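You operate a simulated robot arm through the tools that you are given. There is no shell and no other tool. Be economical: measure what you need, move in short steps, check, and stop when the job is done.

You run a simulated two-armed robot. Do the job below in one go: nothing can be reset, and whatever is moved stays where it is left.

JOB
Pick up the carton that says "Spares" from the cable test bench with one hand, pass it to the other hand and put it on the top of the long black case. Take the blue brush and put it on the bench top in front of the cradle. Open the wide drawer of the uplight bench, take the large orange frame on the grey steel table and put it away inside and shut the drawer again. Put the small peach frame on the cue sheet with a blue spine. Take the small teal frame and leave it on the middle shelf of the open shelving. Close the drawer marked frames. Open the upper drawer of the black unit, take the white tape strip from the inside of the upper drawer and put it on top of the large straw frame and shut the drawer again. Press the green speak button three times. Close the drawer under the desk. Put the amber strap on top of the large frame marked mint. Close the lid of the black laptop. Do these in any order. Set down upright: carton.

The check looks at the end state, three seconds after you hand in, the way a careful person would. Anything else that was tipped, shoved, dropped, spilled or broken makes it a failure. A push-on lid holds only when it is set on centred and level and pressed home; a screw cap is set on level and turned clockwise until tight. Flat cloth is picked up by pressing the open fingertips on it (5 to 10 N) and closing them slowly along it; thin cloth reads only 2 to 8 mm in the jaws.

ROBOT AND FRAMES
Two 6-joint arms with three-finger grippers on one trunk, on a base that drives. Base frame: it is fixed to the floor where the robot stands at the start and does not move with it; the origin is under the middle of the robot, x ahead of it, y to its left, z up; the surface under the hand at the start is at about z = 800. Readings come in mm, rad, newtons and seconds.
The left shoulder is at the start at [40, 147, 1356], the right one opposite. With the tool pointing down near the work surface each hand reaches from about 300 to 520 mm from the robot's upright axis, wherever it stands, measured 20 degrees to its own side. Places, roughly: amber strap (8x9x3 cm) [800, -2900, 1200]; bench top in front of the cradle (16x22 cm) [-2060, 2060, 860]; blue brush (6x4x6 cm) [400, -200, 800]; carton [500, 0, 750]; cue sheet with a blue spine [500, 500, 750]; drawer [-1500, -100, 600]; drawer marked frames [-3100, 2000, 700]; drawer under the desk [-5900, -3200, 600]; green speak button [-4600, -3200, 800]; large frame marked mint [-1250, 250, 750]; large orange frame [500, 1500, 750]; large straw frame [-1250, 500, 750]; lid of the black laptop [-5900, -3400, 900]; middle shelf of the open shelving [900, -3200, 900]; small peach frame [-1250, 250, 750]; small teal frame [-1250, -250, 750]; top of the long black case [700, -1300, 500]; upper drawer of the black unit [-4600, -3300, 600]; white tape strip [-4500, -3250, 500]; wide drawer of the uplight bench [-1400, -100, 600]. Payload 2.69 kg a hand.
The tool frame of a hand sits at the grasp point between the pads (the TCP): z along the fingers, y along the line on which they close. The tips reach 29 mm beyond it. The gripper opens to 120 mm. The gripper's body begins 78 mm behind the TCP.
Orientation is told as [roll, pitch, yaw] about the base's x, y, z axes, in that order, counted from this pose: with the fingers straight down and closing along the base's y, the tool's x points along the base's -x, its y along +y and its z along -z.

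CONTROLS
- The arms move only by the tool apply_moves. It takes "left_increments", "right_increments" or both (then of equal length, played together; a hand with none holds still); each is one flat list of numbers, 7 for each row, row after row: the turn, a rotation vector about the base's x, y, z in degrees, then the shift along the base's x, y, z in cm, then the finger opening in cm, from 0 to 12. In form: [rx, ry, rz, tx, ty, tz, grip, rx, ry, rz, tx, ty, tz, grip, ...]. A call has 1 to 20 rows; each row shifts and turns the commanded pose from where the row before left it. A row lasts 0.2 s, in which the tool goes at most 50 mm and 0.15 rad; a call with a longer step from one row to the next is refused whole, and so is a gripper value outside its range. A pose out of reach is approached as far as the arm can. The call stops where the force on the tool passes 40 N (or 10 N more than at its start, if that is more) or the arm is blocked; 0.2 s more then pass. Each finger halts on what it meets, pressing with about 34 N; the grip force reading is that of the motor and also rises with nothing between the fingers. The clock runs only during rows and for 0.2 s after the last one: add rows that do not move to give the fingers time. It gives the time, the measured TCP pose, the force on the tool (base axes), the opening and the grip force at its end, in the units of the frame above (readings bear some noise), with the torque about the TCP (base axes, N m) and any sound that the robot's microphone picked up.
- Cameras (640 x 400 px; columns grow to the right, rows downward): "scene" is now at [47, -50.7, 1543.3]; the picture's right is [-0.88, -0.47, 0.00], its down [-0.44, 0.82, -0.36] and it looks along [0.17, -0.32, -0.93] (base axes); focal length 214 px, centre (320, 200). "left" rides on the left gripper at [63, 0, -104] in its tool frame; the picture's right is [0.00, 1.00, 0.00], its down [-0.83, 0.00, -0.56] and it looks along [-0.56, 0.00, 0.83] (tool axes); focal length 275 px, centre (320, 200). "right" rides on the right gripper at [63, 0, -104] in its tool frame; the picture's right is [0.00, 1.00, 0.00], its down [-0.83, 0.00, -0.56] and it looks along [-0.56, 0.00, 0.83] (tool axes); focal length 275 px, centre (320, 200).
- capture(camera): a new picture of that camera. No time passes.
- lift_body(by): slides the trunk up (or, below 0, down) by that many mm; the arms and the scene camera ride with it, the base frame stays. It gives what a move gives, with no picture.
- steer(legs): drives the robot by 1 to 6 legs, each [ahead, turn to the left] in mm and rad, along the robot's own axes; the way and the turn of a leg run together, so that a leg with both is an arc; at most 1500 mm and 3.142 rad a leg. The arms and the cameras ride along, it lands a little off, and it stops where it bumps. It gives what a move gives.
- pan_tilt(pan, tilt): turns the head with the scene camera to pan (to the left, within 1.501 rad either way) and tilt (down, from -0.506 to 1.204), counted from straight ahead of the robot. It gives what a move gives.
- locate(camera, pixels): for up to 12 pixels [column, row] of the newest picture of that camera ("zoom" is the newest enlarged one), the place [x, y, z] in the base frame of the surface seen there, good to about 2 mm. No time passes.
- enlarge(camera, box): a new picture of the part [left, top, right, bottom] of that camera's present view, enlarged. No time passes.
- hand_in(): hands the job in; it is judged then, once.

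Keep the steps short. Do not move on a guess: measure, check each grasp and each placing, and mend mistakes. In all there are 371 turns and 334 pictures (those below and enlarged ones count). Leave the grippers open and the arms clear of the work at the hand-in unless told otherwise, and finish with a single line.

The tools are called after "Emit:" by a JSON object that holds its "method" and its "body". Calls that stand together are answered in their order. apply_moves: Moves the arms, as the interface text tells. Its arguments: {"type":"object","properties":{"left_increments":{"type":"array","items":{"type":"number"}},"right_increments":{"type":"array","items":{"type":"number"}}},"required":[]} The other tools are called the same way: lift_body (by) slides the trunk up or down; steer (legs) drives the base; pan_tilt (pan, tilt) turns the head that bears the scene camera; capture (camera) takes a picture; locate (camera, pixels) gives the place of the surface under pixels of a picture; enlarge (camera, box) takes an enlarged picture of a part of a camera's view; hand_in () hands the job in.

At the start:

```text
t: 0.0
left_eef_pos: [485.8, 240.4, 1011.6]
left_orientation: [0.0, 0.0, 0.0]
left_wrist_force: [0.1, 0.1, 1.3]
left_moment: [0.0, -0.01, -0.04]
left_finger_gap: 119.9
left_finger_force: 0.1
right_eef_pos: [504.8, -197.6, 1011.9]
right_orientation: [0.002, -0.001, 0.0]
right_wrist_force: [-0.5, 0.0, 0.0]
right_moment: [0.03, 0.0, -0.01]
right_finger_gap: 120.2
right_finger_force: 0.0
trunk travel left (down, up): [-483.0, 14.0]
robot x, y, heading: [-5.1, 0.6, 0.004]
head pan, tilt: [-1.086, 1.201]
```

scene: 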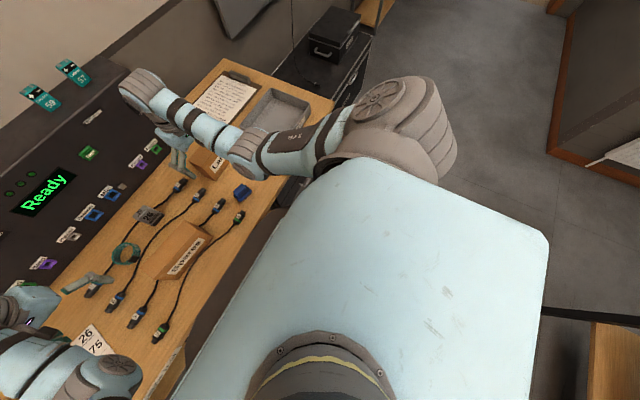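
right: 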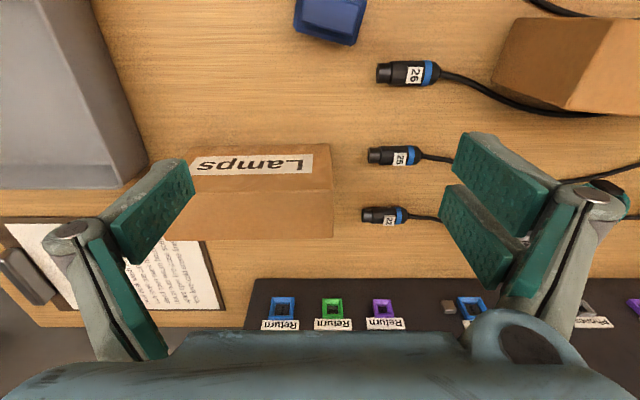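
left: 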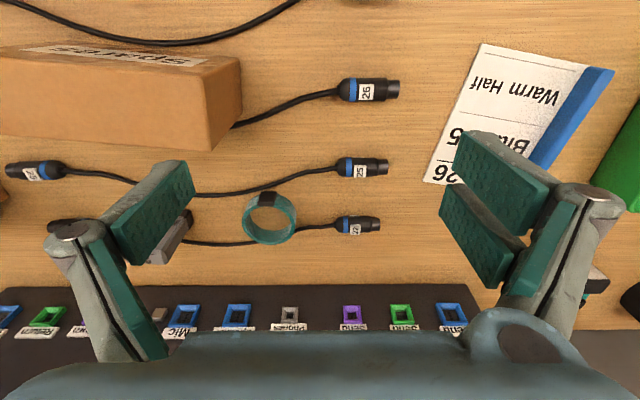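

I see the bench with the cartons. First I look around with the head to learn the room.

Emit:
{"method": "pan_tilt", "body": {"pan": 0, "tilt": 0.7}}

Emit:
{"method": "capture", "body": {"camera": "scene"}}

Emit:
{"method": "pan_tilt", "body": {"pan": 1.3, "tilt": 0.5}}

Emit:
{"method": "capture", "body": {"camera": "scene"}}

Emit:
{"method": "pan_tilt", "body": {"pan": -1.3, "tilt": 0.5}}

Emit:
{"method": "capture", "body": {"camera": "scene"}}

```text
t: 1.3
left_eef_pos: [486.5, 241.2, 1012.3]
left_orientation: [0.0, 0.002, 0.001]
left_wrist_force: [-0.2, -0.6, -0.1]
left_moment: [-0.02, 0.01, -0.03]
left_finger_gap: 119.9
left_finger_force: 0.0
right_eef_pos: [505.7, -197.5, 1010.5]
right_orientation: [0.001, -0.001, 0.0]
right_wrist_force: [0.4, -0.1, 0.0]
right_moment: [-0.01, 0.01, 0.01]
right_finger_gap: 120.2
right_finger_force: 0.1
trunk travel left (down, up): [-483.0, 14.0]
robot x, y, heading: [-0.0, 1.2, 0.002]
head pan, tilt: [0.0, 0.7]
```

```text
330 pictures are left
```

scene: 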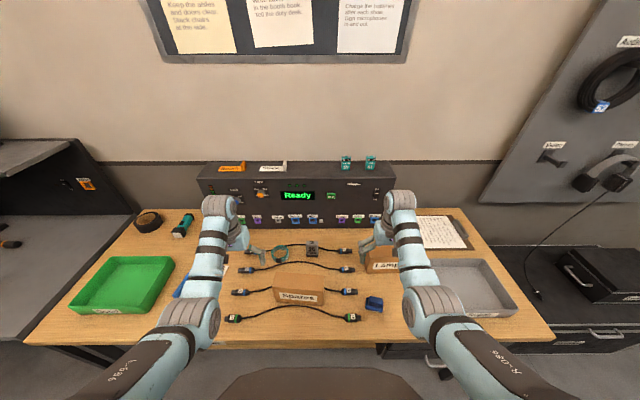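

```text
t: 2.8
left_eef_pos: [486.0, 240.7, 1013.1]
left_orientation: [-0.002, 0.0, 0.0]
left_wrist_force: [0.7, -0.6, 0.1]
left_moment: [0.02, -0.02, 0.03]
left_finger_gap: 119.7
left_finger_force: 0.1
right_eef_pos: [504.6, -196.5, 1010.9]
right_orientation: [0.001, 0.001, 0.001]
right_wrist_force: [0.0, -0.9, -1.3]
right_moment: [-0.03, 0.0, 0.02]
right_finger_gap: 120.1
right_finger_force: 0.1
trunk travel left (down, up): [-483.0, 14.0]
robot x, y, heading: [0.9, 1.6, -0.004]
head pan, tilt: [1.3, 0.499]
```

```text
329 pictures are left
```

scene: 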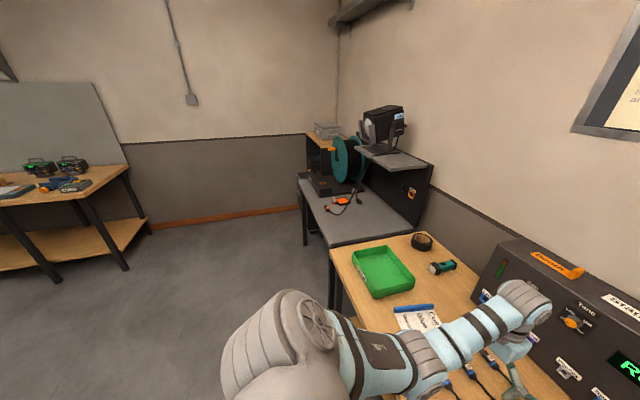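

```text
t: 5.1
left_eef_pos: [487.1, 241.1, 1011.6]
left_orientation: [-0.001, 0.0, 0.0]
left_wrist_force: [-0.6, 0.0, 0.3]
left_moment: [0.0, 0.01, 0.02]
left_finger_gap: 120.1
left_finger_force: 0.1
right_eef_pos: [505.0, -197.5, 1012.2]
right_orientation: [0.0, 0.0, -0.001]
right_wrist_force: [-0.4, 0.9, 0.1]
right_moment: [0.0, 0.01, 0.03]
right_finger_gap: 119.8
right_finger_force: 0.1
trunk travel left (down, up): [-483.0, 14.0]
robot x, y, heading: [2.7, -1.7, 0.001]
head pan, tilt: [-1.3, 0.499]
```

```text
328 pictures are left
```

scene: 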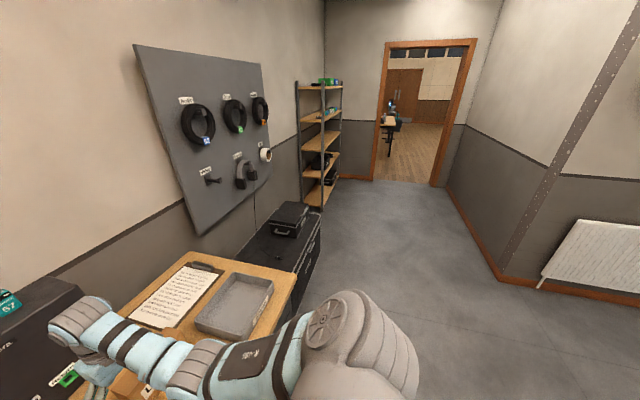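

Now the bench in front, enlarged, to find the "Spares" carton and the blue brush.

Emit:
{"method": "pan_tilt", "body": {"pan": 0, "tilt": 0.9}}

Emit:
{"method": "enlarge", "body": {"camera": "scene", "box": [200, 80, 500, 270]}}

Emit:
{"method": "capture", "body": {"camera": "scene"}}

```text
t: 6.6
left_eef_pos: [486.3, 241.8, 1011.4]
left_orientation: [0.0, 0.0, 0.0]
left_wrist_force: [-1.1, -0.3, 1.0]
left_moment: [0.01, 0.02, -0.01]
left_finger_gap: 119.7
left_finger_force: 0.0
right_eef_pos: [504.8, -197.1, 1011.8]
right_orientation: [-0.001, -0.001, 0.002]
right_wrist_force: [-0.2, -0.1, -0.1]
right_moment: [-0.02, 0.02, 0.0]
right_finger_gap: 120.0
right_finger_force: 0.1
trunk travel left (down, up): [-483.0, 14.0]
robot x, y, heading: [3.9, 0.4, -0.003]
head pan, tilt: [0.0, 0.901]
```

```text
2.11 times, centred on (350, 175) of scene
```

zoom: 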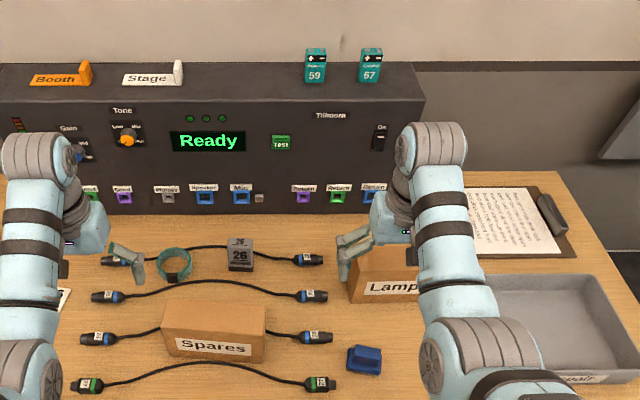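

```text
326 pictures are left
```

scene: 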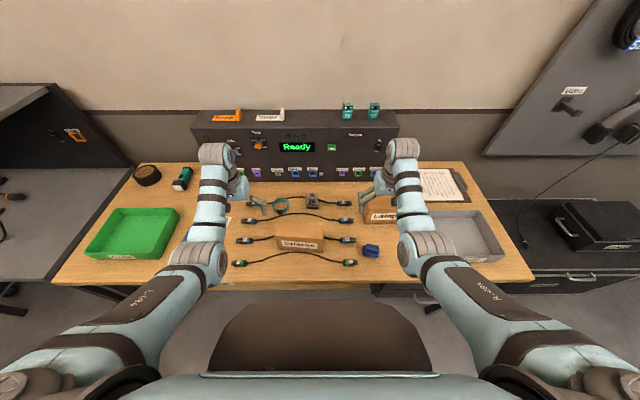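

Measure carton corners and brush.

Emit:
{"method": "enlarge", "body": {"camera": "scene", "box": [220, 190, 400, 280]}}

```text
3.56 times, centred on (310, 235) of scene
```

zoom: 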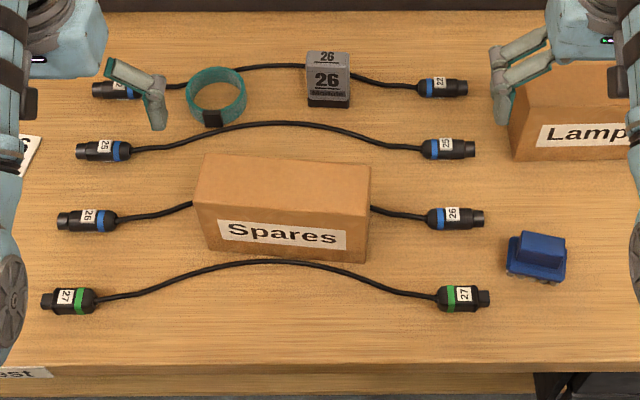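

Emit:
{"method": "locate", "body": {"camera": "zoom", "pixels": [[206, 157], [367, 167], [197, 199], [365, 213], [285, 185], [208, 244], [363, 262], [541, 245], [516, 240], [564, 246], [530, 278], [450, 330]]}}

```text
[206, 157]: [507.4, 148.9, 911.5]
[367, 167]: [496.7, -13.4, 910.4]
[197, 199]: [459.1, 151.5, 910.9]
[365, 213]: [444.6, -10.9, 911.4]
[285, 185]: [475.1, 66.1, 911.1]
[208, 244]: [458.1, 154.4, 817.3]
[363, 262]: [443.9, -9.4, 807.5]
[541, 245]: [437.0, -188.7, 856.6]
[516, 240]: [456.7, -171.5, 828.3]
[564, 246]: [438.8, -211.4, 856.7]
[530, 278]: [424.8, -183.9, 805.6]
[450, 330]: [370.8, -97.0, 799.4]
```

The Spares carton is 163×51 mm, top at z 911, centre (477, 69), turned −5°. The right hand turns to close across its depth and goes above its right end (473, 29).

Emit:
{"method": "apply_moves", "body": {"right_increments": [0, 0, 7.73, -0.29, 2.06, 0, 12, 0, 0, 7.73, -0.29, 2.06, 0, 12, 0, 0, 7.73, -0.29, 2.06, 0, 12, 0, 0, 7.73, -0.29, 2.06, 0, 12, 0, 0, 7.73, -0.29, 2.06, 0, 12, 0, 0, 7.73, -0.29, 2.06, 0, 12, 0, 0, 7.73, -0.29, 2.06, 0, 12, 0, 0, 7.73, -0.29, 2.06, 0, 12, 0, 0, 7.73, -0.29, 2.06, 0, 12, 0, 0, 7.73, -0.29, 2.06, 0, 12, 0, 0, 7.73, -0.29, 2.06, 0, 12, 0, 0, 0, 0, 0, 0, 12]}}

Emit:
{"method": "capture", "body": {"camera": "right"}}

Emit:
{"method": "capture", "body": {"camera": "scene"}}

```text
t: 9.2
left_eef_pos: [486.4, 241.2, 1012.5]
left_orientation: [0.0, 0.0, -0.001]
left_wrist_force: [-0.2, -0.5, 0.0]
left_moment: [-0.03, -0.02, 0.02]
left_finger_gap: 120.1
left_finger_force: 0.1
right_eef_pos: [511.4, -2.8, 1002.2]
right_orientation: [0.0, -0.001, 1.487]
right_wrist_force: [0.0, -0.3, 0.7]
right_moment: [0.02, -0.03, -0.03]
right_finger_gap: 120.0
right_finger_force: 0.0
right hand out of reach, approached as far as the arm can: row 9, 10, 11
trunk travel left (down, up): [-483.0, 14.0]
robot x, y, heading: [5.0, -1.8, 0.006]
head pan, tilt: [0.0, 0.901]
```

```text
324 pictures are left
```

right: 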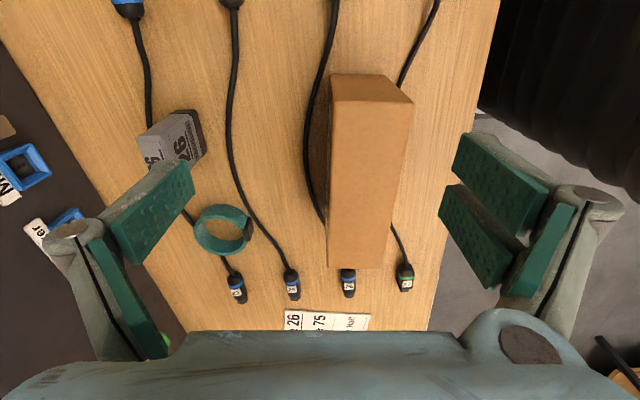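

```text
323 pictures are left
```

scene: 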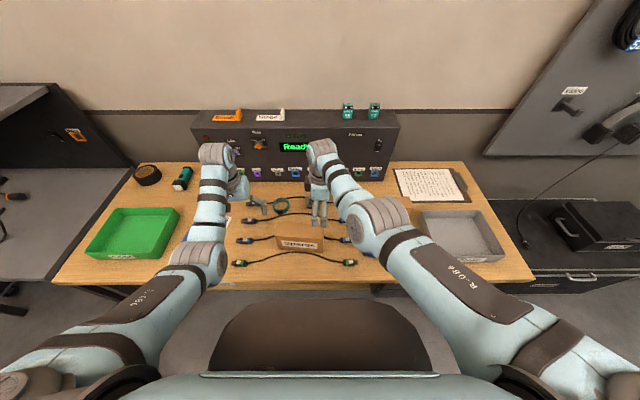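

The right hand fell short of (473, 29). I test whether a shorter, lower pose is reachable.

Emit:
{"method": "apply_moves", "body": {"right_increments": [0, 0, 0, 0, -2, -1, 12, 0, 0, 0, 0, -2, -1, 12, 0, 0, 0, 0, 0, 0, 12]}}

```text
t: 10.0
left_eef_pos: [486.4, 240.5, 1011.8]
left_orientation: [0.002, 0.0, 0.0]
left_wrist_force: [-1.0, -0.7, 0.3]
left_moment: [0.0, -0.02, 0.02]
left_finger_gap: 120.1
left_finger_force: 0.0
right_eef_pos: [510.2, -44.6, 981.4]
right_orientation: [0.0, 0.0, 1.485]
right_wrist_force: [-0.4, -1.3, 0.2]
right_moment: [0.03, 0.01, 0.0]
right_finger_gap: 120.0
right_finger_force: 0.1
trunk travel left (down, up): [-483.0, 14.0]
robot x, y, heading: [-1.3, -2.9, 0.001]
head pan, tilt: [0.0, 0.901]
```

Emit:
{"method": "apply_moves", "body": {"right_increments": [0, 0, 0, -2, 0, -1, 12, 0, 0, 0, -2, 0, -1, 12, 0, 0, 0, 0, 2, 0, 12, 0, 0, 0, 0, 2, 0, 12, 0, 0, 0, 0, 2, 0, 12, 0, 0, 0, 0, 0, 0, 12]}}

```text
t: 11.4
left_eef_pos: [486.4, 240.5, 1012.2]
left_orientation: [-0.001, -0.001, 0.0]
left_wrist_force: [0.4, 0.4, 0.2]
left_moment: [0.01, -0.02, -0.03]
left_finger_gap: 119.7
left_finger_force: 0.0
right_eef_pos: [495.7, -4.0, 952.6]
right_orientation: [0.0, 0.0, 1.483]
right_wrist_force: [-0.4, 0.3, 0.2]
right_moment: [0.05, 0.01, 0.02]
right_finger_gap: 120.3
right_finger_force: 0.1
right hand out of reach, approached as far as the arm can: row 3, 4, 5
trunk travel left (down, up): [-483.0, 14.0]
robot x, y, heading: [-0.7, -0.9, 0.004]
head pan, tilt: [0.0, 0.901]
```

The hand is at its inner limit when this high; backing the robot 30 mm helps.

Emit:
{"method": "steer", "body": {"legs": [[-30, 0]]}}

Emit:
{"method": "apply_moves", "body": {"right_increments": [0, 0, 0, 0, 1.6, 0, 12, 0, 0, 0, 0, 1.6, 0, 12, 0, 0, 0, 0, 0, 0, 12]}}

```text
t: 12.2
left_eef_pos: [462.6, 240.7, 1009.7]
left_orientation: [-0.001, 0.007, -0.001]
left_wrist_force: [1.2, -0.4, -0.6]
left_moment: [-0.01, 0.07, -0.02]
left_finger_gap: 120.0
left_finger_force: 0.1
right_eef_pos: [470.5, -4.8, 949.1]
right_orientation: [0.007, 0.0, 1.481]
right_wrist_force: [-0.2, 0.7, 0.0]
right_moment: [0.05, 0.09, 0.0]
right_finger_gap: 119.9
right_finger_force: 0.1
trunk travel left (down, up): [-483.0, 14.0]
robot x, y, heading: [-30.5, 0.1, 0.002]
head pan, tilt: [0.0, 0.901]
```

```text
t: 13.0
left_eef_pos: [457.1, 239.8, 1011.5]
left_orientation: [0.0, 0.002, -0.001]
left_wrist_force: [1.1, -0.1, 0.2]
left_moment: [-0.01, 0.01, 0.0]
left_finger_gap: 119.8
left_finger_force: 0.0
right_eef_pos: [464.1, 1.8, 951.4]
right_orientation: [0.006, -0.003, 1.483]
right_wrist_force: [0.2, -0.9, 0.2]
right_moment: [0.04, 0.02, -0.01]
right_finger_gap: 119.9
right_finger_force: 0.0
right hand out of reach, approached as far as the arm can: row 1, 2
trunk travel left (down, up): [-483.0, 14.0]
robot x, y, heading: [-31.2, -1.3, -0.002]
head pan, tilt: [0.0, 0.901]
```

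The sideways limit is the wrist; turning the robot 0.14 rad left brings the carton to the right hand's side.

Emit:
{"method": "apply_moves", "body": {"right_increments": [0, 0, 0, 0, -1, 2, 12, 0, 0, 0, 0, -1, 0, 12]}}

Emit:
{"method": "steer", "body": {"legs": [[0, 0.14]]}}

```text
t: 13.6
left_eef_pos: [456.6, 239.4, 1011.2]
left_orientation: [0.0, 0.0, 0.0]
left_wrist_force: [-0.7, 0.0, 0.2]
left_moment: [0.02, 0.0, 0.0]
left_finger_gap: 119.9
left_finger_force: 0.1
right_eef_pos: [475.3, -13.4, 967.9]
right_orientation: [0.004, 0.0, 1.48]
right_wrist_force: [-0.4, 0.1, 0.4]
right_moment: [0.02, 0.05, -0.03]
right_finger_gap: 120.1
right_finger_force: 0.0
right hand out of reach, approached as far as the arm can: row 1, 2
trunk travel left (down, up): [-483.0, 14.0]
robot x, y, heading: [-29.7, -1.8, 0.001]
head pan, tilt: [0.0, 0.901]
```

```text
t: 14.6
left_eef_pos: [419.0, 302.6, 1012.5]
left_orientation: [0.001, 0.0, 0.139]
left_wrist_force: [-0.8, 0.0, -0.7]
left_moment: [-0.02, 0.01, -0.03]
left_finger_gap: 119.8
left_finger_force: 0.0
right_eef_pos: [472.6, 55.1, 968.9]
right_orientation: [0.002, -0.003, 1.623]
right_wrist_force: [0.3, 0.0, 0.3]
right_moment: [-0.01, 0.0, -0.01]
right_finger_gap: 119.9
right_finger_force: 0.0
trunk travel left (down, up): [-483.0, 14.0]
robot x, y, heading: [-27.3, -1.5, 0.139]
head pan, tilt: [0.0, 0.901]
```

Emit:
{"method": "apply_moves", "body": {"right_increments": [0, 0, -4, 0, -1.2, -1, 12, 0, 0, -4, 0, -1.2, -1, 12, 0, 0, 0, 0, 0, 0, 12]}}

Emit:
{"method": "capture", "body": {"camera": "right"}}

```text
t: 15.4
left_eef_pos: [418.8, 305.2, 1011.6]
left_orientation: [0.001, 0.0, 0.139]
left_wrist_force: [0.4, -0.1, -0.3]
left_moment: [0.01, 0.01, 0.02]
left_finger_gap: 119.8
left_finger_force: 0.0
right_eef_pos: [474.2, 33.5, 946.6]
right_orientation: [0.005, 0.003, 1.483]
right_wrist_force: [0.3, 0.2, 0.3]
right_moment: [0.02, 0.0, 0.04]
right_finger_gap: 119.9
right_finger_force: 0.1
right hand out of reach, approached as far as the arm can: row 2
trunk travel left (down, up): [-483.0, 14.0]
robot x, y, heading: [-30.9, -0.3, 0.139]
head pan, tilt: [0.0, 0.901]
```

```text
322 pictures are left
```

right: 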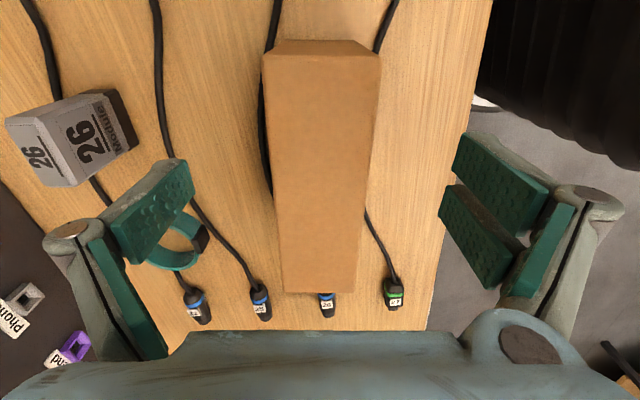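

Carton is centred between the pads. Descend to z≈873.

Emit:
{"method": "apply_moves", "body": {"right_increments": [0, 0, 0, 0, 0, -2.5, 12, 0, 0, 0, 0, 0, -2.5, 12, 0, 0, 0, 0, 0, -2.4, 12, 0, 0, 0, 0, 0, 0, 12]}}

Emit:
{"method": "capture", "body": {"camera": "right"}}

```text
t: 16.4
left_eef_pos: [418.3, 305.9, 1011.7]
left_orientation: [-0.001, 0.0, 0.138]
left_wrist_force: [-0.1, 0.6, 0.2]
left_moment: [-0.02, -0.01, 0.02]
left_finger_gap: 119.9
left_finger_force: 0.1
right_eef_pos: [451.5, 14.5, 883.5]
right_orientation: [0.003, 0.004, 1.482]
right_wrist_force: [0.0, -0.2, 0.4]
right_moment: [0.05, 0.03, 0.01]
right_finger_gap: 119.9
right_finger_force: 0.0
right hand out of reach, approached as far as the arm can: row 1, 2, 3
trunk travel left (down, up): [-483.0, 14.0]
robot x, y, heading: [-27.7, -1.6, 0.137]
head pan, tilt: [0.0, 0.901]
```

```text
321 pictures are left
```

right: 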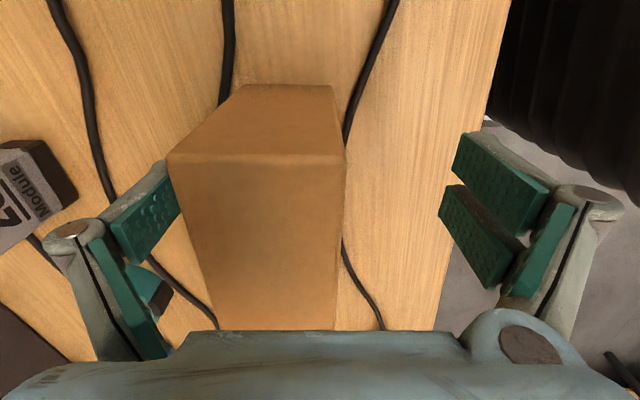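

The outer reach limit pulled the hand in. I rise, then turn a bit more left and go forward, so the carton is nearer the right shoulder.

Emit:
{"method": "apply_moves", "body": {"right_increments": [0, 0, 0, 0, 0, 3, 12, 0, 0, 0, 0, 0, 3, 12, 0, 0, 0, 0, 0, 3, 12, 0, 0, 0, 0, -2, 3, 12, 0, 0, 0, 0, 0, 0, 12]}}

Emit:
{"method": "steer", "body": {"legs": [[35, 0.15]]}}

Emit:
{"method": "lift_body", "body": {"by": -50}}

```text
t: 17.6
left_eef_pos: [418.6, 305.7, 1011.9]
left_orientation: [0.002, -0.001, 0.14]
left_wrist_force: [0.7, 0.4, 0.4]
left_moment: [0.01, -0.02, 0.02]
left_finger_gap: 120.1
left_finger_force: 0.1
right_eef_pos: [452.6, -3.6, 1003.1]
right_orientation: [0.003, 0.002, 1.483]
right_wrist_force: [0.3, 0.3, 0.0]
right_moment: [-0.01, 0.05, -0.03]
right_finger_gap: 119.8
right_finger_force: 0.0
trunk travel left (down, up): [-483.0, 14.0]
robot x, y, heading: [-32.7, 3.9, 0.136]
head pan, tilt: [0.0, 0.901]
```

```text
t: 18.7
left_eef_pos: [398.7, 373.5, 1013.5]
left_orientation: [0.001, -0.004, 0.286]
left_wrist_force: [-0.4, -0.6, 1.3]
left_moment: [0.01, -0.03, 0.01]
left_finger_gap: 120.0
left_finger_force: 0.1
right_eef_pos: [478.8, 71.6, 1003.7]
right_orientation: [0.0, -0.002, 1.632]
right_wrist_force: [0.3, -0.3, 0.6]
right_moment: [0.07, -0.05, -0.01]
right_finger_gap: 120.2
right_finger_force: 0.2
trunk travel left (down, up): [-483.0, 14.0]
robot x, y, heading: [2.4, 5.9, 0.285]
head pan, tilt: [0.0, 0.901]
```

```text
t: 19.6
left_eef_pos: [403.0, 376.8, 962.1]
left_orientation: [0.001, 0.001, 0.289]
left_wrist_force: [-0.2, -0.3, 0.4]
left_moment: [-0.01, -0.01, 0.0]
left_finger_gap: 120.2
left_finger_force: 0.0
right_eef_pos: [481.2, 74.6, 951.1]
right_orientation: [0.005, 0.004, 1.629]
right_wrist_force: [0.1, 0.3, -0.6]
right_moment: [-0.01, 0.01, -0.01]
right_finger_gap: 119.8
right_finger_force: 0.0
trunk travel left (down, up): [-433.0, 64.0]
robot x, y, heading: [0.8, 8.5, 0.288]
head pan, tilt: [0.0, 0.901]
```

Emit:
{"method": "apply_moves", "body": {"right_increments": [0, 0, -4.2, -0.4, -2.2, 0, 12, 0, 0, -4.2, -0.4, -2.2, 0, 12, 0, 0, 0, 0, 0, 0, 12, 0, 0, 0, 0, 0, -1, 12, 0, 0, 0, 0, 0, 0, 12]}}

Emit:
{"method": "capture", "body": {"camera": "right"}}

```text
t: 20.8
left_eef_pos: [400.8, 375.4, 962.0]
left_orientation: [0.0, 0.0, 0.292]
left_wrist_force: [-0.2, 0.0, 0.3]
left_moment: [-0.04, -0.01, 0.03]
left_finger_gap: 120.1
left_finger_force: 0.0
right_eef_pos: [473.4, 30.2, 942.5]
right_orientation: [0.006, 0.003, 1.485]
right_wrist_force: [0.2, 0.5, 0.5]
right_moment: [-0.03, 0.0, 0.0]
right_finger_gap: 120.1
right_finger_force: 0.2
trunk travel left (down, up): [-433.0, 64.0]
robot x, y, heading: [4.0, 9.3, 0.289]
head pan, tilt: [0.0, 0.901]
```

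```text
320 pictures are left
```

right: 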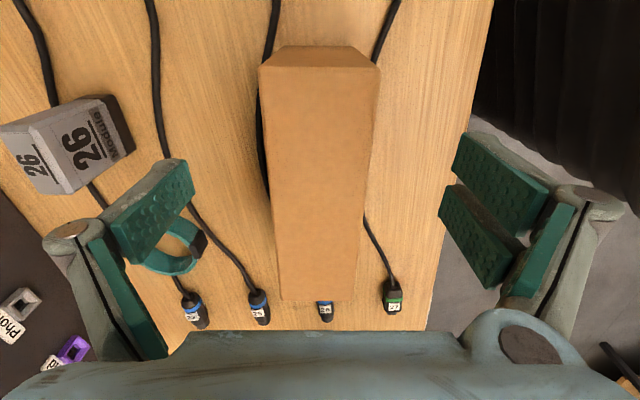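

Emit:
{"method": "locate", "body": {"camera": "right", "pixels": [[195, 235], [170, 262], [60, 185], [130, 110], [318, 60], [318, 290]]}}

Emit:
{"method": "apply_moves", "body": {"right_increments": [0, 0, 0, 0, 0, -2.5, 12, 0, 0, 0, 0, 0, 0, 12]}}

```text
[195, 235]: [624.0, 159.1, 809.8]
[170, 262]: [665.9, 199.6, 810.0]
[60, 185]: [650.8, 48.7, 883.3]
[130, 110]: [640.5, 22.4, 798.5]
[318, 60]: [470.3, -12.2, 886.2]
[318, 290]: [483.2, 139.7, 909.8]
```

```text
t: 21.4
left_eef_pos: [400.8, 376.1, 962.4]
left_orientation: [0.0, 0.0, 0.288]
left_wrist_force: [-0.2, 0.0, -0.5]
left_moment: [0.01, -0.03, 0.01]
left_finger_gap: 120.2
left_finger_force: 0.1
right_eef_pos: [473.6, 30.9, 917.3]
right_orientation: [0.003, 0.001, 1.486]
right_wrist_force: [-0.3, 0.9, -0.1]
right_moment: [0.0, 0.01, 0.0]
right_finger_gap: 119.7
right_finger_force: 0.2
trunk travel left (down, up): [-433.0, 64.0]
robot x, y, heading: [5.8, 9.4, 0.293]
head pan, tilt: [0.0, 0.901]
```

Everything is clear of the fingers. Down the rest and close.

Emit:
{"method": "apply_moves", "body": {"right_increments": [0, 0, 0, 0, 0, -2.2, 12, 0, 0, 0, 0, 0, -2.2, 12, 0, 0, 0, 0, 0, 0, 12, 0, 0, 0, 0, 0, 0, 8, 0, 0, 0, 0, 0, 0, 6, 0, 0, 0, 0, 0, 0, 4, 0, 0, 0, 0, 0, 0, 4, 0, 0, 0, 0, 0, 0, 4]}}

Emit:
{"method": "capture", "body": {"camera": "right"}}

```text
t: 23.2
left_eef_pos: [402.0, 375.9, 962.6]
left_orientation: [0.0, 0.001, 0.289]
left_wrist_force: [0.3, 0.5, -0.2]
left_moment: [-0.01, 0.0, 0.02]
left_finger_gap: 120.1
left_finger_force: 0.1
right_eef_pos: [472.8, 30.6, 872.7]
right_orientation: [0.004, 0.001, 1.484]
right_wrist_force: [1.5, -0.4, 1.4]
right_moment: [0.03, -0.04, -0.11]
right_finger_gap: 57.6
right_finger_force: 34.3
trunk travel left (down, up): [-433.0, 64.0]
robot x, y, heading: [7.4, 9.4, 0.288]
head pan, tilt: [0.0, 0.901]
```

```text
319 pictures are left
```

right: 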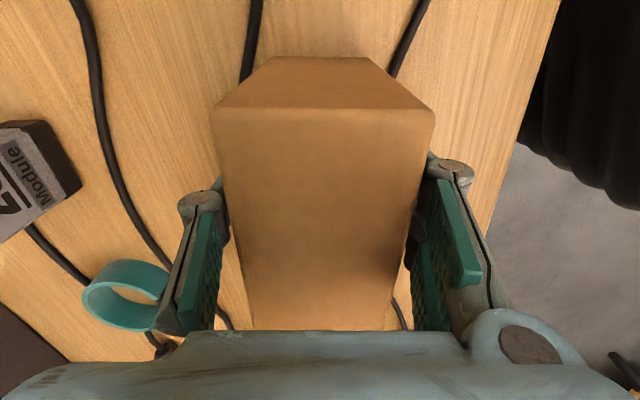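

Gripped at 58 mm. Now lift, carefully straight up.

Emit:
{"method": "apply_moves", "body": {"right_increments": [0, 0, 0, 0, 0, 1, 4, 0, 0, 0, 0, 0, 2, 4, 0, 0, 0, 0, 0, 3, 4, 0, 0, 0, 0, 0, 3, 4, 0, 0, 0, 0, 0, 3, 4, 0, 0, 0, 0, 0, 0, 4]}}

Emit:
{"method": "capture", "body": {"camera": "scene"}}

```text
t: 24.6
left_eef_pos: [402.4, 375.1, 961.3]
left_orientation: [0.0, -0.001, 0.288]
left_wrist_force: [-0.4, -0.8, -0.3]
left_moment: [0.05, -0.02, 0.05]
left_finger_gap: 120.0
left_finger_force: 0.0
right_eef_pos: [490.5, 44.0, 971.3]
right_orientation: [0.004, 0.002, 1.488]
right_wrist_force: [0.3, -0.5, -2.7]
right_moment: [-0.12, 0.03, 0.0]
right_finger_gap: 57.5
right_finger_force: 34.0
right hand out of reach, approached as far as the arm can: row 4, 5
trunk travel left (down, up): [-433.0, 64.0]
robot x, y, heading: [2.9, 11.1, 0.288]
head pan, tilt: [0.0, 0.901]
```

```text
318 pictures are left
```

scene: 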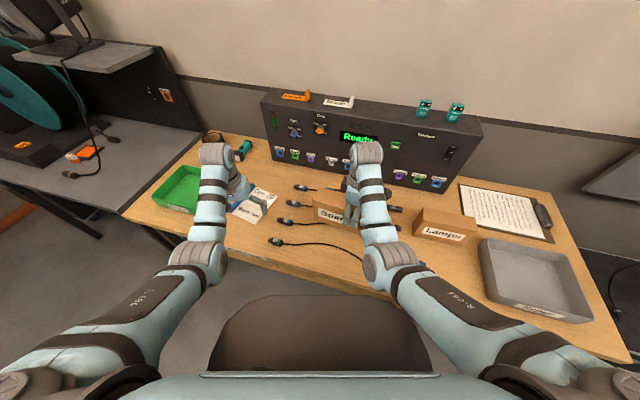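

The carton hangs level (about 0.28 kg). I raise the trunk and back off for the hand-over.

Emit:
{"method": "lift_body", "body": {"by": 60}}

Emit:
{"method": "steer", "body": {"legs": [[-350, 0]]}}

Emit:
{"method": "capture", "body": {"camera": "scene"}}

```text
t: 25.6
left_eef_pos: [402.0, 375.3, 1020.8]
left_orientation: [0.0, 0.001, 0.29]
left_wrist_force: [0.6, 0.4, -0.5]
left_moment: [0.01, 0.0, -0.01]
left_finger_gap: 120.0
left_finger_force: 0.1
right_eef_pos: [490.9, 43.5, 1032.2]
right_orientation: [0.003, 0.002, 1.483]
right_wrist_force: [0.4, -0.9, -3.1]
right_moment: [-0.14, 0.01, -0.05]
right_finger_gap: 57.6
right_finger_force: 34.4
trunk travel left (down, up): [-493.0, 4.0]
robot x, y, heading: [5.4, 6.5, 0.288]
head pan, tilt: [0.0, 0.901]
```

```text
t: 27.9
left_eef_pos: [70.4, 278.3, 1018.8]
left_orientation: [0.0, 0.003, 0.29]
left_wrist_force: [1.0, -0.4, 0.3]
left_moment: [0.02, 0.0, 0.04]
left_finger_gap: 119.7
left_finger_force: 0.1
right_eef_pos: [158.4, -54.3, 1029.1]
right_orientation: [0.006, 0.003, 1.487]
right_wrist_force: [0.7, 0.6, -3.4]
right_moment: [-0.13, 0.06, 0.01]
right_finger_gap: 57.6
right_finger_force: 33.9
trunk travel left (down, up): [-493.0, 4.0]
robot x, y, heading: [-331.5, -91.8, 0.288]
head pan, tilt: [0.0, 0.901]
```

```text
317 pictures are left
```

scene: 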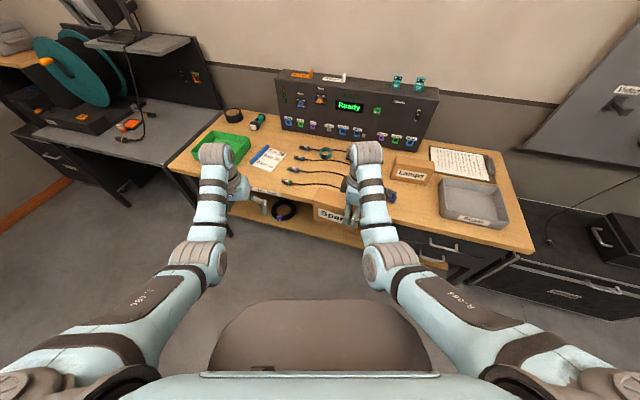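

Emit:
{"method": "steer", "body": {"legs": [[0, -0.288]]}}

Emit:
{"method": "apply_moves", "body": {"right_increments": [0, 0, 7, 0, 1.5, -1, 4, 0, 0, 7, 0, 1.5, -1, 4, 0, 0, 7, 0, 1.5, -1, 4, 0, 0, 0, 0, 0, -1, 4, 0, 0, 0, 0, 0, -1, 4, 0, 0, 0, 0, 0, -1, 4, 0, 0, 0, 0, 0, 0, 4, 0, 0, 0, 0, 0, 0, 4, 0, 0, 0, 0, 0, 0, 4, 0, 0, 0, 0, 0, 0, 4, 0, 0, 0, 0, 0, 0, 4, 0, 0, 0, 0, 0, 0, 4], "left_increments": [0, 0, -7.5, 0, 0, 0, 12, 0, 0, -7.5, 0, 0, 0, 12, 0, 0, -7.5, 0, 0, 0, 12, 0, 0, -7.5, 0, 0, 0, 12, 0, 0, -7.5, 0, 0, 0, 12, 0, 0, -7.5, 0, 0, 0, 12, 0, 0, -7.5, 0, 0, 0, 12, 0, 0, -7.5, 0, 0, 0, 12, 0, 0, -7.5, 0, 0, 0, 12, 0, 0, -7.5, 0, 0, 0, 12, 0, 0, -7.5, 0, 0, 0, 12, 0, 0, -7.5, 0, 0, 0, 12]}}

Emit:
{"method": "capture", "body": {"camera": "scene"}}

Emit:
{"method": "capture", "body": {"camera": "left"}}

```text
t: 29.2
left_eef_pos: [156.2, 150.7, 1020.5]
left_orientation: [-0.002, -0.001, 0.003]
left_wrist_force: [-0.9, 0.5, -0.1]
left_moment: [0.01, 0.04, 0.0]
left_finger_gap: 120.1
left_finger_force: 0.0
right_eef_pos: [147.2, -194.8, 1033.0]
right_orientation: [0.003, 0.003, 1.199]
right_wrist_force: [-0.1, -0.8, -3.1]
right_moment: [-0.1, 0.05, -0.01]
right_finger_gap: 57.6
right_finger_force: 33.9
trunk travel left (down, up): [-493.0, 4.0]
robot x, y, heading: [-328.2, -92.3, 0.004]
head pan, tilt: [0.0, 0.901]
```

```text
t: 31.8
left_eef_pos: [157.0, 148.2, 1022.1]
left_orientation: [0.0, -0.001, -1.569]
left_wrist_force: [0.6, -0.3, 0.3]
left_moment: [-0.02, 0.02, 0.01]
left_finger_gap: 120.1
left_finger_force: 0.3
right_eef_pos: [147.2, -155.9, 969.6]
right_orientation: [0.003, 0.01, 1.559]
right_wrist_force: [-0.2, -1.3, -3.2]
right_moment: [-0.1, 0.0, 0.0]
right_finger_gap: 57.7
right_finger_force: 33.5
trunk travel left (down, up): [-493.0, 4.0]
robot x, y, heading: [-330.6, -92.2, 0.008]
head pan, tilt: [0.0, 0.901]
```

```text
316 pictures are left
```

scene: 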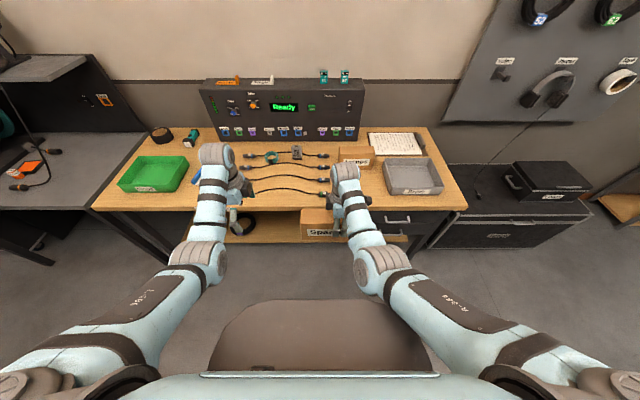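

```text
315 pictures are left
```

left: 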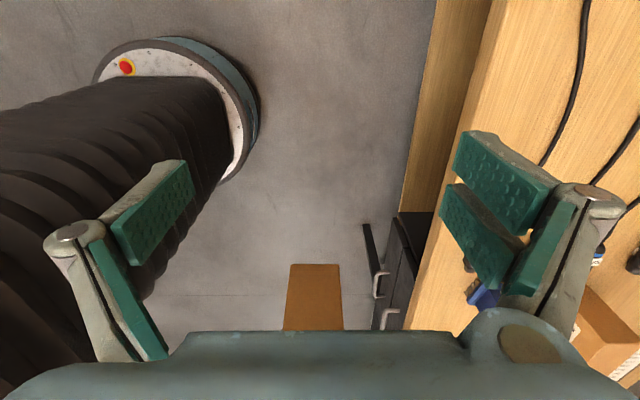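

Left hand lowers to the same height and slides in along the carton from its free end; pause 60 mm before it to check.

Emit:
{"method": "apply_moves", "body": {"left_increments": [0, 0, 0, -0.3, -2, -1.7, 12, 0, 0, 0, -0.3, -3, -1.7, 12, 0, 0, 0, -0.3, -3, -1.7, 12, 0, 0, 0, 0, -3, 0, 12, 0, 0, 0, 0, -3, 0, 12, 0, 0, 0, 0, -2, 0, 12, 0, 0, 0, 0, 0, 0, 12]}}

Emit:
{"method": "capture", "body": {"camera": "left"}}

```text
t: 33.4
left_eef_pos: [147.9, -10.4, 969.4]
left_orientation: [0.001, 0.0, -1.566]
left_wrist_force: [0.4, -0.8, 0.2]
left_moment: [-0.02, 0.02, 0.04]
left_finger_gap: 120.3
left_finger_force: 0.0
right_eef_pos: [148.0, -154.3, 970.7]
right_orientation: [0.003, 0.011, 1.56]
right_wrist_force: [-0.5, 0.3, -3.0]
right_moment: [-0.1, 0.0, -0.03]
right_finger_gap: 57.5
right_finger_force: 33.7
trunk travel left (down, up): [-493.0, 4.0]
robot x, y, heading: [-331.6, -92.7, 0.005]
head pan, tilt: [0.0, 0.901]
```

```text
314 pictures are left
```

left: 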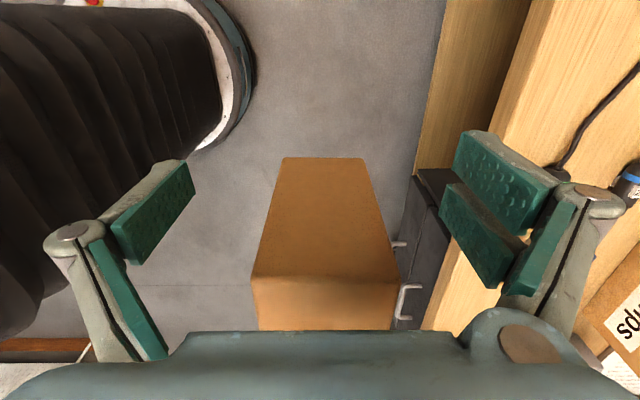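

Emit:
{"method": "locate", "body": {"camera": "left", "pixels": [[284, 160], [362, 160], [252, 277], [396, 277], [320, 220]]}}

Emit:
{"method": "enlarge", "body": {"camera": "scene", "box": [180, 130, 440, 290]}}

```text
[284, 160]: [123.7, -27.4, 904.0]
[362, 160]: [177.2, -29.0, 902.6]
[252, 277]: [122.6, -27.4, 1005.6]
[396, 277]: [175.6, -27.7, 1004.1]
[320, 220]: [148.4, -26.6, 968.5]
```

```text
2.46 times, centred on (310, 210) of scene
```

zoom: 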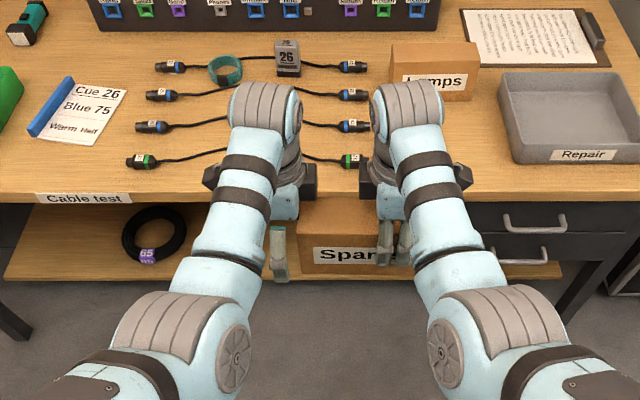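

End face at y≈−27, carton centred at x≈149.5. Slide in 60 mm and close.

Emit:
{"method": "apply_moves", "body": {"left_increments": [0, 0, 0, 0.1, -2, 0, 12, 0, 0, 0, 0.1, -2, 0, 12, 0, 0, 0, 0, -2, 0, 12, 0, 0, 0, 0, 0, 0, 12, 0, 0, 0, 0, 0, 0, 9, 0, 0, 0, 0, 0, 0, 7, 0, 0, 0, 0, 0, 0, 5, 0, 0, 0, 0, 0, 0, 4, 0, 0, 0, 0, 0, 0, 4, 0, 0, 0, 0, 0, 0, 4]}}

Emit:
{"method": "enlarge", "body": {"camera": "scene", "box": [180, 130, 440, 290]}}

```text
t: 35.6
left_eef_pos: [156.0, -47.0, 966.4]
left_orientation: [-0.002, 0.023, -1.546]
left_wrist_force: [-26.9, 10.3, 10.1]
left_moment: [-0.35, 0.38, -1.66]
left_finger_gap: 59.7
left_finger_force: 33.7
right_eef_pos: [149.1, -155.7, 971.1]
right_orientation: [0.002, 0.01, 1.558]
right_wrist_force: [28.4, -11.1, -14.1]
right_moment: [-1.12, -0.48, -1.43]
right_finger_gap: 58.7
right_finger_force: 34.0
trunk travel left (down, up): [-493.0, 4.0]
robot x, y, heading: [-331.1, -97.0, -0.002]
head pan, tilt: [0.0, 0.901]
```

```text
2.46 times, centred on (310, 210) of scene
```

zoom: 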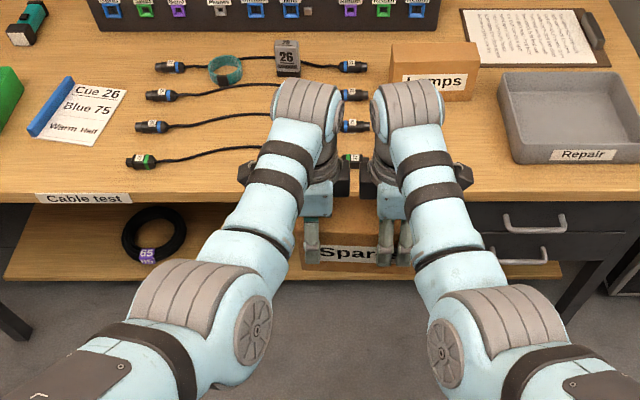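

The hand bodies touched (26 N, left deflected). I open the left, back off 12 mm and re-grip without contact.

Emit:
{"method": "apply_moves", "body": {"left_increments": [0, 0, 0, 0, 0, 0, 6.5, 0, 0, 0, 0, 0, 0, 8, 0, 0, 0, 0, 1, 0, 12, 0, 0, 0, 0, 1, 0, 12, 0, 0, 0, 0, 0, 0, 12, 0, 0, 0, 0, 0, 0, 12]}}

Emit:
{"method": "capture", "body": {"camera": "left"}}

```text
t: 37.0
left_eef_pos: [155.6, -39.4, 972.1]
left_orientation: [0.008, 0.016, -1.554]
left_wrist_force: [-0.7, 1.1, -0.6]
left_moment: [-0.01, -0.02, 0.02]
left_finger_gap: 119.8
left_finger_force: 0.0
right_eef_pos: [148.1, -155.7, 971.3]
right_orientation: [0.004, 0.008, 1.559]
right_wrist_force: [0.6, -0.7, -3.8]
right_moment: [-0.09, 0.02, 0.01]
right_finger_gap: 57.4
right_finger_force: 34.7
trunk travel left (down, up): [-493.0, 4.0]
robot x, y, heading: [-331.6, -92.6, 0.004]
head pan, tilt: [0.0, 0.901]
```

```text
311 pictures are left
```

left: 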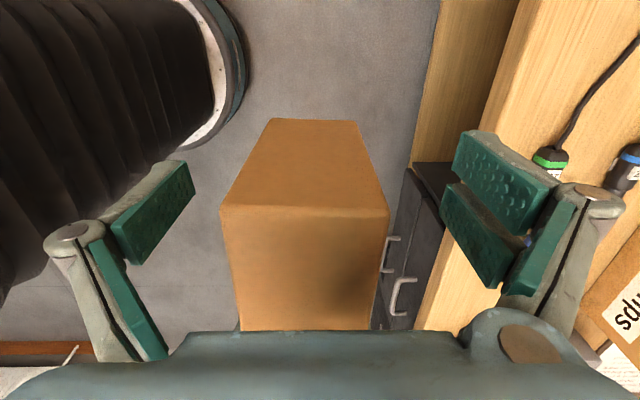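

Emit:
{"method": "apply_moves", "body": {"left_increments": [0, -0.9, -0.7, -0.55, -0.3, -0.1, 12, 0, 0, 0, 0, 0, 0, 12, 0, 0, 0, 0, 0, 0, 9, 0, 0, 0, 0, 0, 0, 7, 0, 0, 0, 0, 0, 0, 5, 0, 0, 0, 0, 0, 0, 4, 0, 0, 0, 0, 0, 0, 4, 0, 0, 0, 0, 0, 0, 4]}}

Emit:
{"method": "capture", "body": {"camera": "left"}}

```text
t: 38.8
left_eef_pos: [151.0, -24.0, 966.3]
left_orientation: [0.023, 0.035, -1.546]
left_wrist_force: [-11.3, -9.3, 13.8]
left_moment: [-1.15, 0.43, -0.32]
left_finger_gap: 57.5
left_finger_force: 34.0
right_eef_pos: [148.0, -154.7, 971.4]
right_orientation: [0.003, 0.008, 1.559]
right_wrist_force: [11.3, 9.4, -16.7]
right_moment: [-0.7, -0.44, -1.16]
right_finger_gap: 57.8
right_finger_force: 33.7
trunk travel left (down, up): [-493.0, 4.0]
robot x, y, heading: [-330.3, -96.6, 0.002]
head pan, tilt: [0.0, 0.901]
```

```text
310 pictures are left
```

left: 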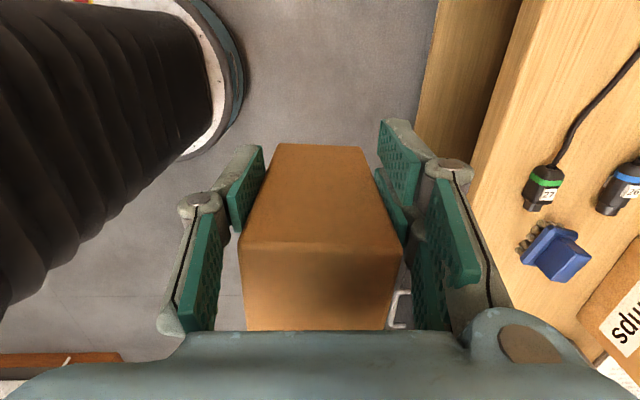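

Emit:
{"method": "locate", "body": {"camera": "left", "pixels": [[244, 240], [404, 250], [278, 147], [360, 149], [320, 290], [320, 200]]}}

Emit:
{"method": "enlarge", "body": {"camera": "scene", "box": [230, 150, 400, 260]}}

Emit:
{"method": "capture", "body": {"camera": "right"}}

```text
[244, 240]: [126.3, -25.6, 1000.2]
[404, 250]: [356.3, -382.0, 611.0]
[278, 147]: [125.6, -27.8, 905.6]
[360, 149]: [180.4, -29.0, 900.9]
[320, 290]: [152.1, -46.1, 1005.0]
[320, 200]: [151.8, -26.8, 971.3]
```

```text
3.64 times, centred on (315, 205) of scene
```

zoom: 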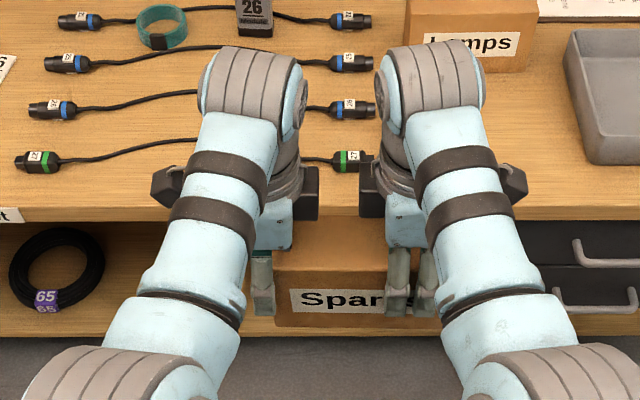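

```text
308 pictures are left
```

right: 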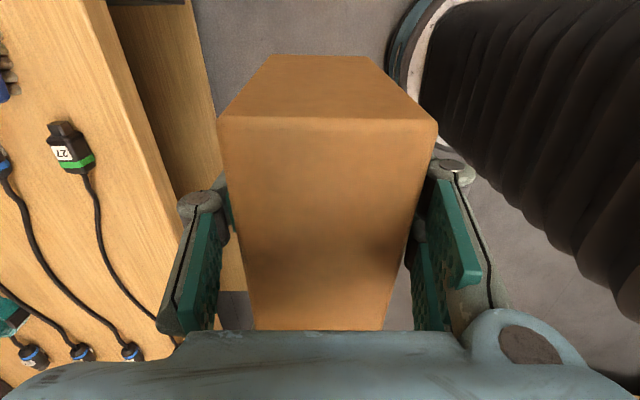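

The left pads hold only the edge. Open, move to y≈−45 and read before closing.

Emit:
{"method": "apply_moves", "body": {"left_increments": [0, 0, 0, 0, 0, 0, 7, 0, 0, 0, 0, 0, 0, 9, 0, 0, 0, 0, 0, 0, 12, 0, 0, 0, 0, 0, 0, 12, 0, 0, 0, 0, 0, 0, 12]}}

Emit:
{"method": "capture", "body": {"camera": "left"}}

```text
t: 40.2
left_eef_pos: [152.4, -17.5, 964.7]
left_orientation: [0.024, 0.048, -1.542]
left_wrist_force: [-0.1, -0.5, 0.1]
left_moment: [-0.01, 0.04, 0.01]
left_finger_gap: 120.1
left_finger_force: 0.0
right_eef_pos: [148.1, -156.4, 970.6]
right_orientation: [0.003, 0.011, 1.556]
right_wrist_force: [0.4, 1.0, -3.5]
right_moment: [-0.12, 0.0, 0.01]
right_finger_gap: 57.8
right_finger_force: 34.5
trunk travel left (down, up): [-493.0, 4.0]
robot x, y, heading: [-333.0, -94.5, 0.006]
head pan, tilt: [0.0, 0.901]
stopped in row 5 (left hand): the arm was blocked; the commanded pose is now the measured one
```

```text
307 pictures are left
```

left: 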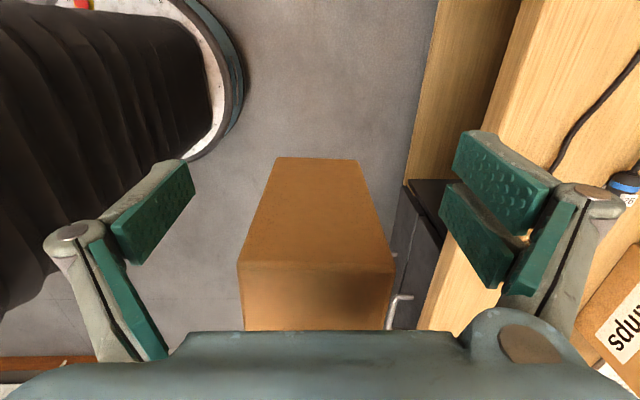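

The arm wrists collide when both hands are vertical side by side. I tilt the left hand 24° so its wrist leans outward, then slide in.

Emit:
{"method": "apply_moves", "body": {"left_increments": [0, 0, 0, 0, 2, 0, 12, 0, 0, 0, 0, 1, 0, 12, -8, 0, 0, 0, 0, 0, 12, -8, 0, 0, 0, 0, 0, 12, -8, 0, 0, 0, 0, 0, 12, 0, -2.2, -1.4, -0.2, 0, 0.4, 12, 0, 0, 0, 0, 0, 0, 12]}}

Emit:
{"method": "capture", "body": {"camera": "left"}}

```text
t: 41.8
left_eef_pos: [148.7, 6.8, 967.9]
left_orientation: [0.052, -0.38, -1.583]
left_wrist_force: [0.3, 0.3, -0.4]
left_moment: [-0.01, -0.01, 0.01]
left_finger_gap: 119.9
left_finger_force: 0.1
right_eef_pos: [149.0, -156.3, 971.6]
right_orientation: [0.003, 0.01, 1.558]
right_wrist_force: [-0.1, 0.4, -2.9]
right_moment: [-0.1, 0.0, 0.01]
right_finger_gap: 57.8
right_finger_force: 33.9
trunk travel left (down, up): [-493.0, 4.0]
robot x, y, heading: [-328.9, -94.1, 0.004]
head pan, tilt: [0.0, 0.901]
```

```text
306 pictures are left
```

left: 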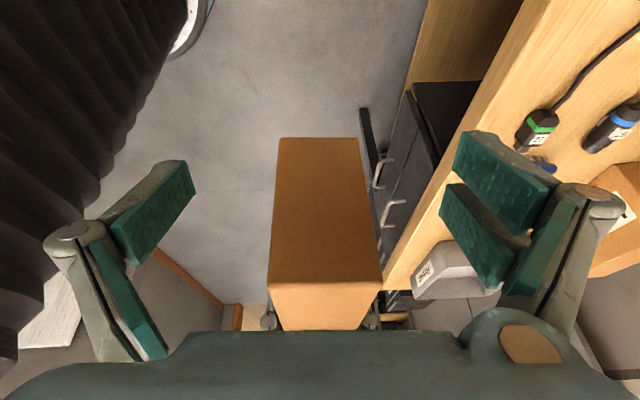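

Emit:
{"method": "apply_moves", "body": {"left_increments": [0, 3, 0.7, 0, -1.5, 0, 12, 0, 0, 0, 0, -1.5, 0, 12, 0, 0, 0, 0, -1.5, 0, 12, 0, 0, 0, 0, -1.4, 0, 12, 0, 0, 0, 0, 0, 0, 12, 0, 0, 0, 0, 0, 0, 12]}}

Emit:
{"method": "capture", "body": {"camera": "left"}}

```text
t: 43.2
left_eef_pos: [147.9, -52.6, 968.3]
left_orientation: [-0.008, -0.378, -1.55]
left_wrist_force: [0.0, -0.1, -0.1]
left_moment: [-0.02, 0.01, 0.04]
left_finger_gap: 119.8
left_finger_force: 0.0
right_eef_pos: [148.2, -157.1, 971.2]
right_orientation: [0.003, 0.012, 1.558]
right_wrist_force: [0.4, -0.7, -2.1]
right_moment: [-0.13, -0.04, 0.01]
right_finger_gap: 57.6
right_finger_force: 33.0
trunk travel left (down, up): [-493.0, 4.0]
robot x, y, heading: [-331.7, -93.5, 0.004]
head pan, tilt: [0.0, 0.901]
```

```text
305 pictures are left
```

left: 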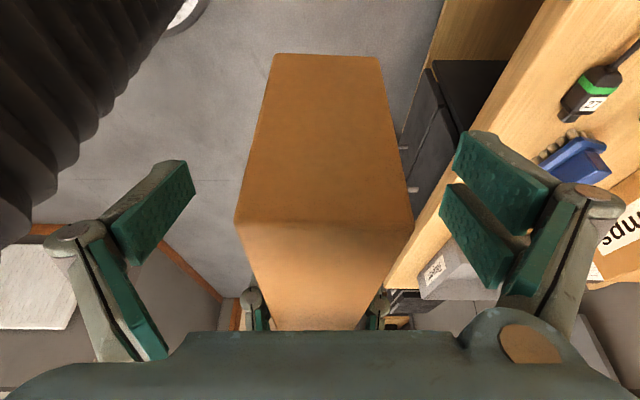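

No contact now; yaw trim −1.7° and close.

Emit:
{"method": "apply_moves", "body": {"left_increments": [0, 0, -1.7, 0.1, -0.3, 0, 12, 0, 0, 0, 0, 0, 0, 12, 0, 0, 0, 0, 0, 0, 9, 0, 0, 0, 0, 0, 0, 7, 0, 0, 0, 0, 0, 0, 5, 0, 0, 0, 0, 0, 0, 4, 0, 0, 0, 0, 0, 0, 4, 0, 0, 0, 0, 0, 0, 4]}}

Emit:
{"method": "capture", "body": {"camera": "left"}}

```text
t: 45.0
left_eef_pos: [149.0, -54.9, 967.1]
left_orientation: [-0.008, -0.378, -1.579]
left_wrist_force: [4.3, -0.1, 0.1]
left_moment: [0.09, -0.38, -0.07]
left_finger_gap: 57.8
left_finger_force: 34.2
right_eef_pos: [146.5, -157.0, 970.4]
right_orientation: [0.003, 0.01, 1.559]
right_wrist_force: [-5.3, -1.1, 0.2]
right_moment: [0.09, 0.39, 0.6]
right_finger_gap: 57.7
right_finger_force: 34.4
trunk travel left (down, up): [-493.0, 4.0]
robot x, y, heading: [-331.8, -92.4, -0.002]
head pan, tilt: [0.0, 0.901]
```

```text
304 pictures are left
```

left: 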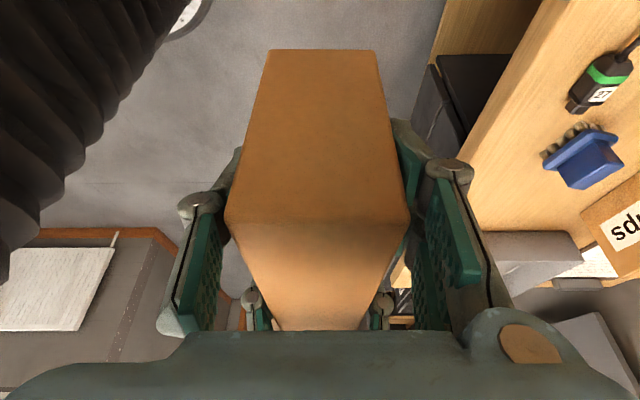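

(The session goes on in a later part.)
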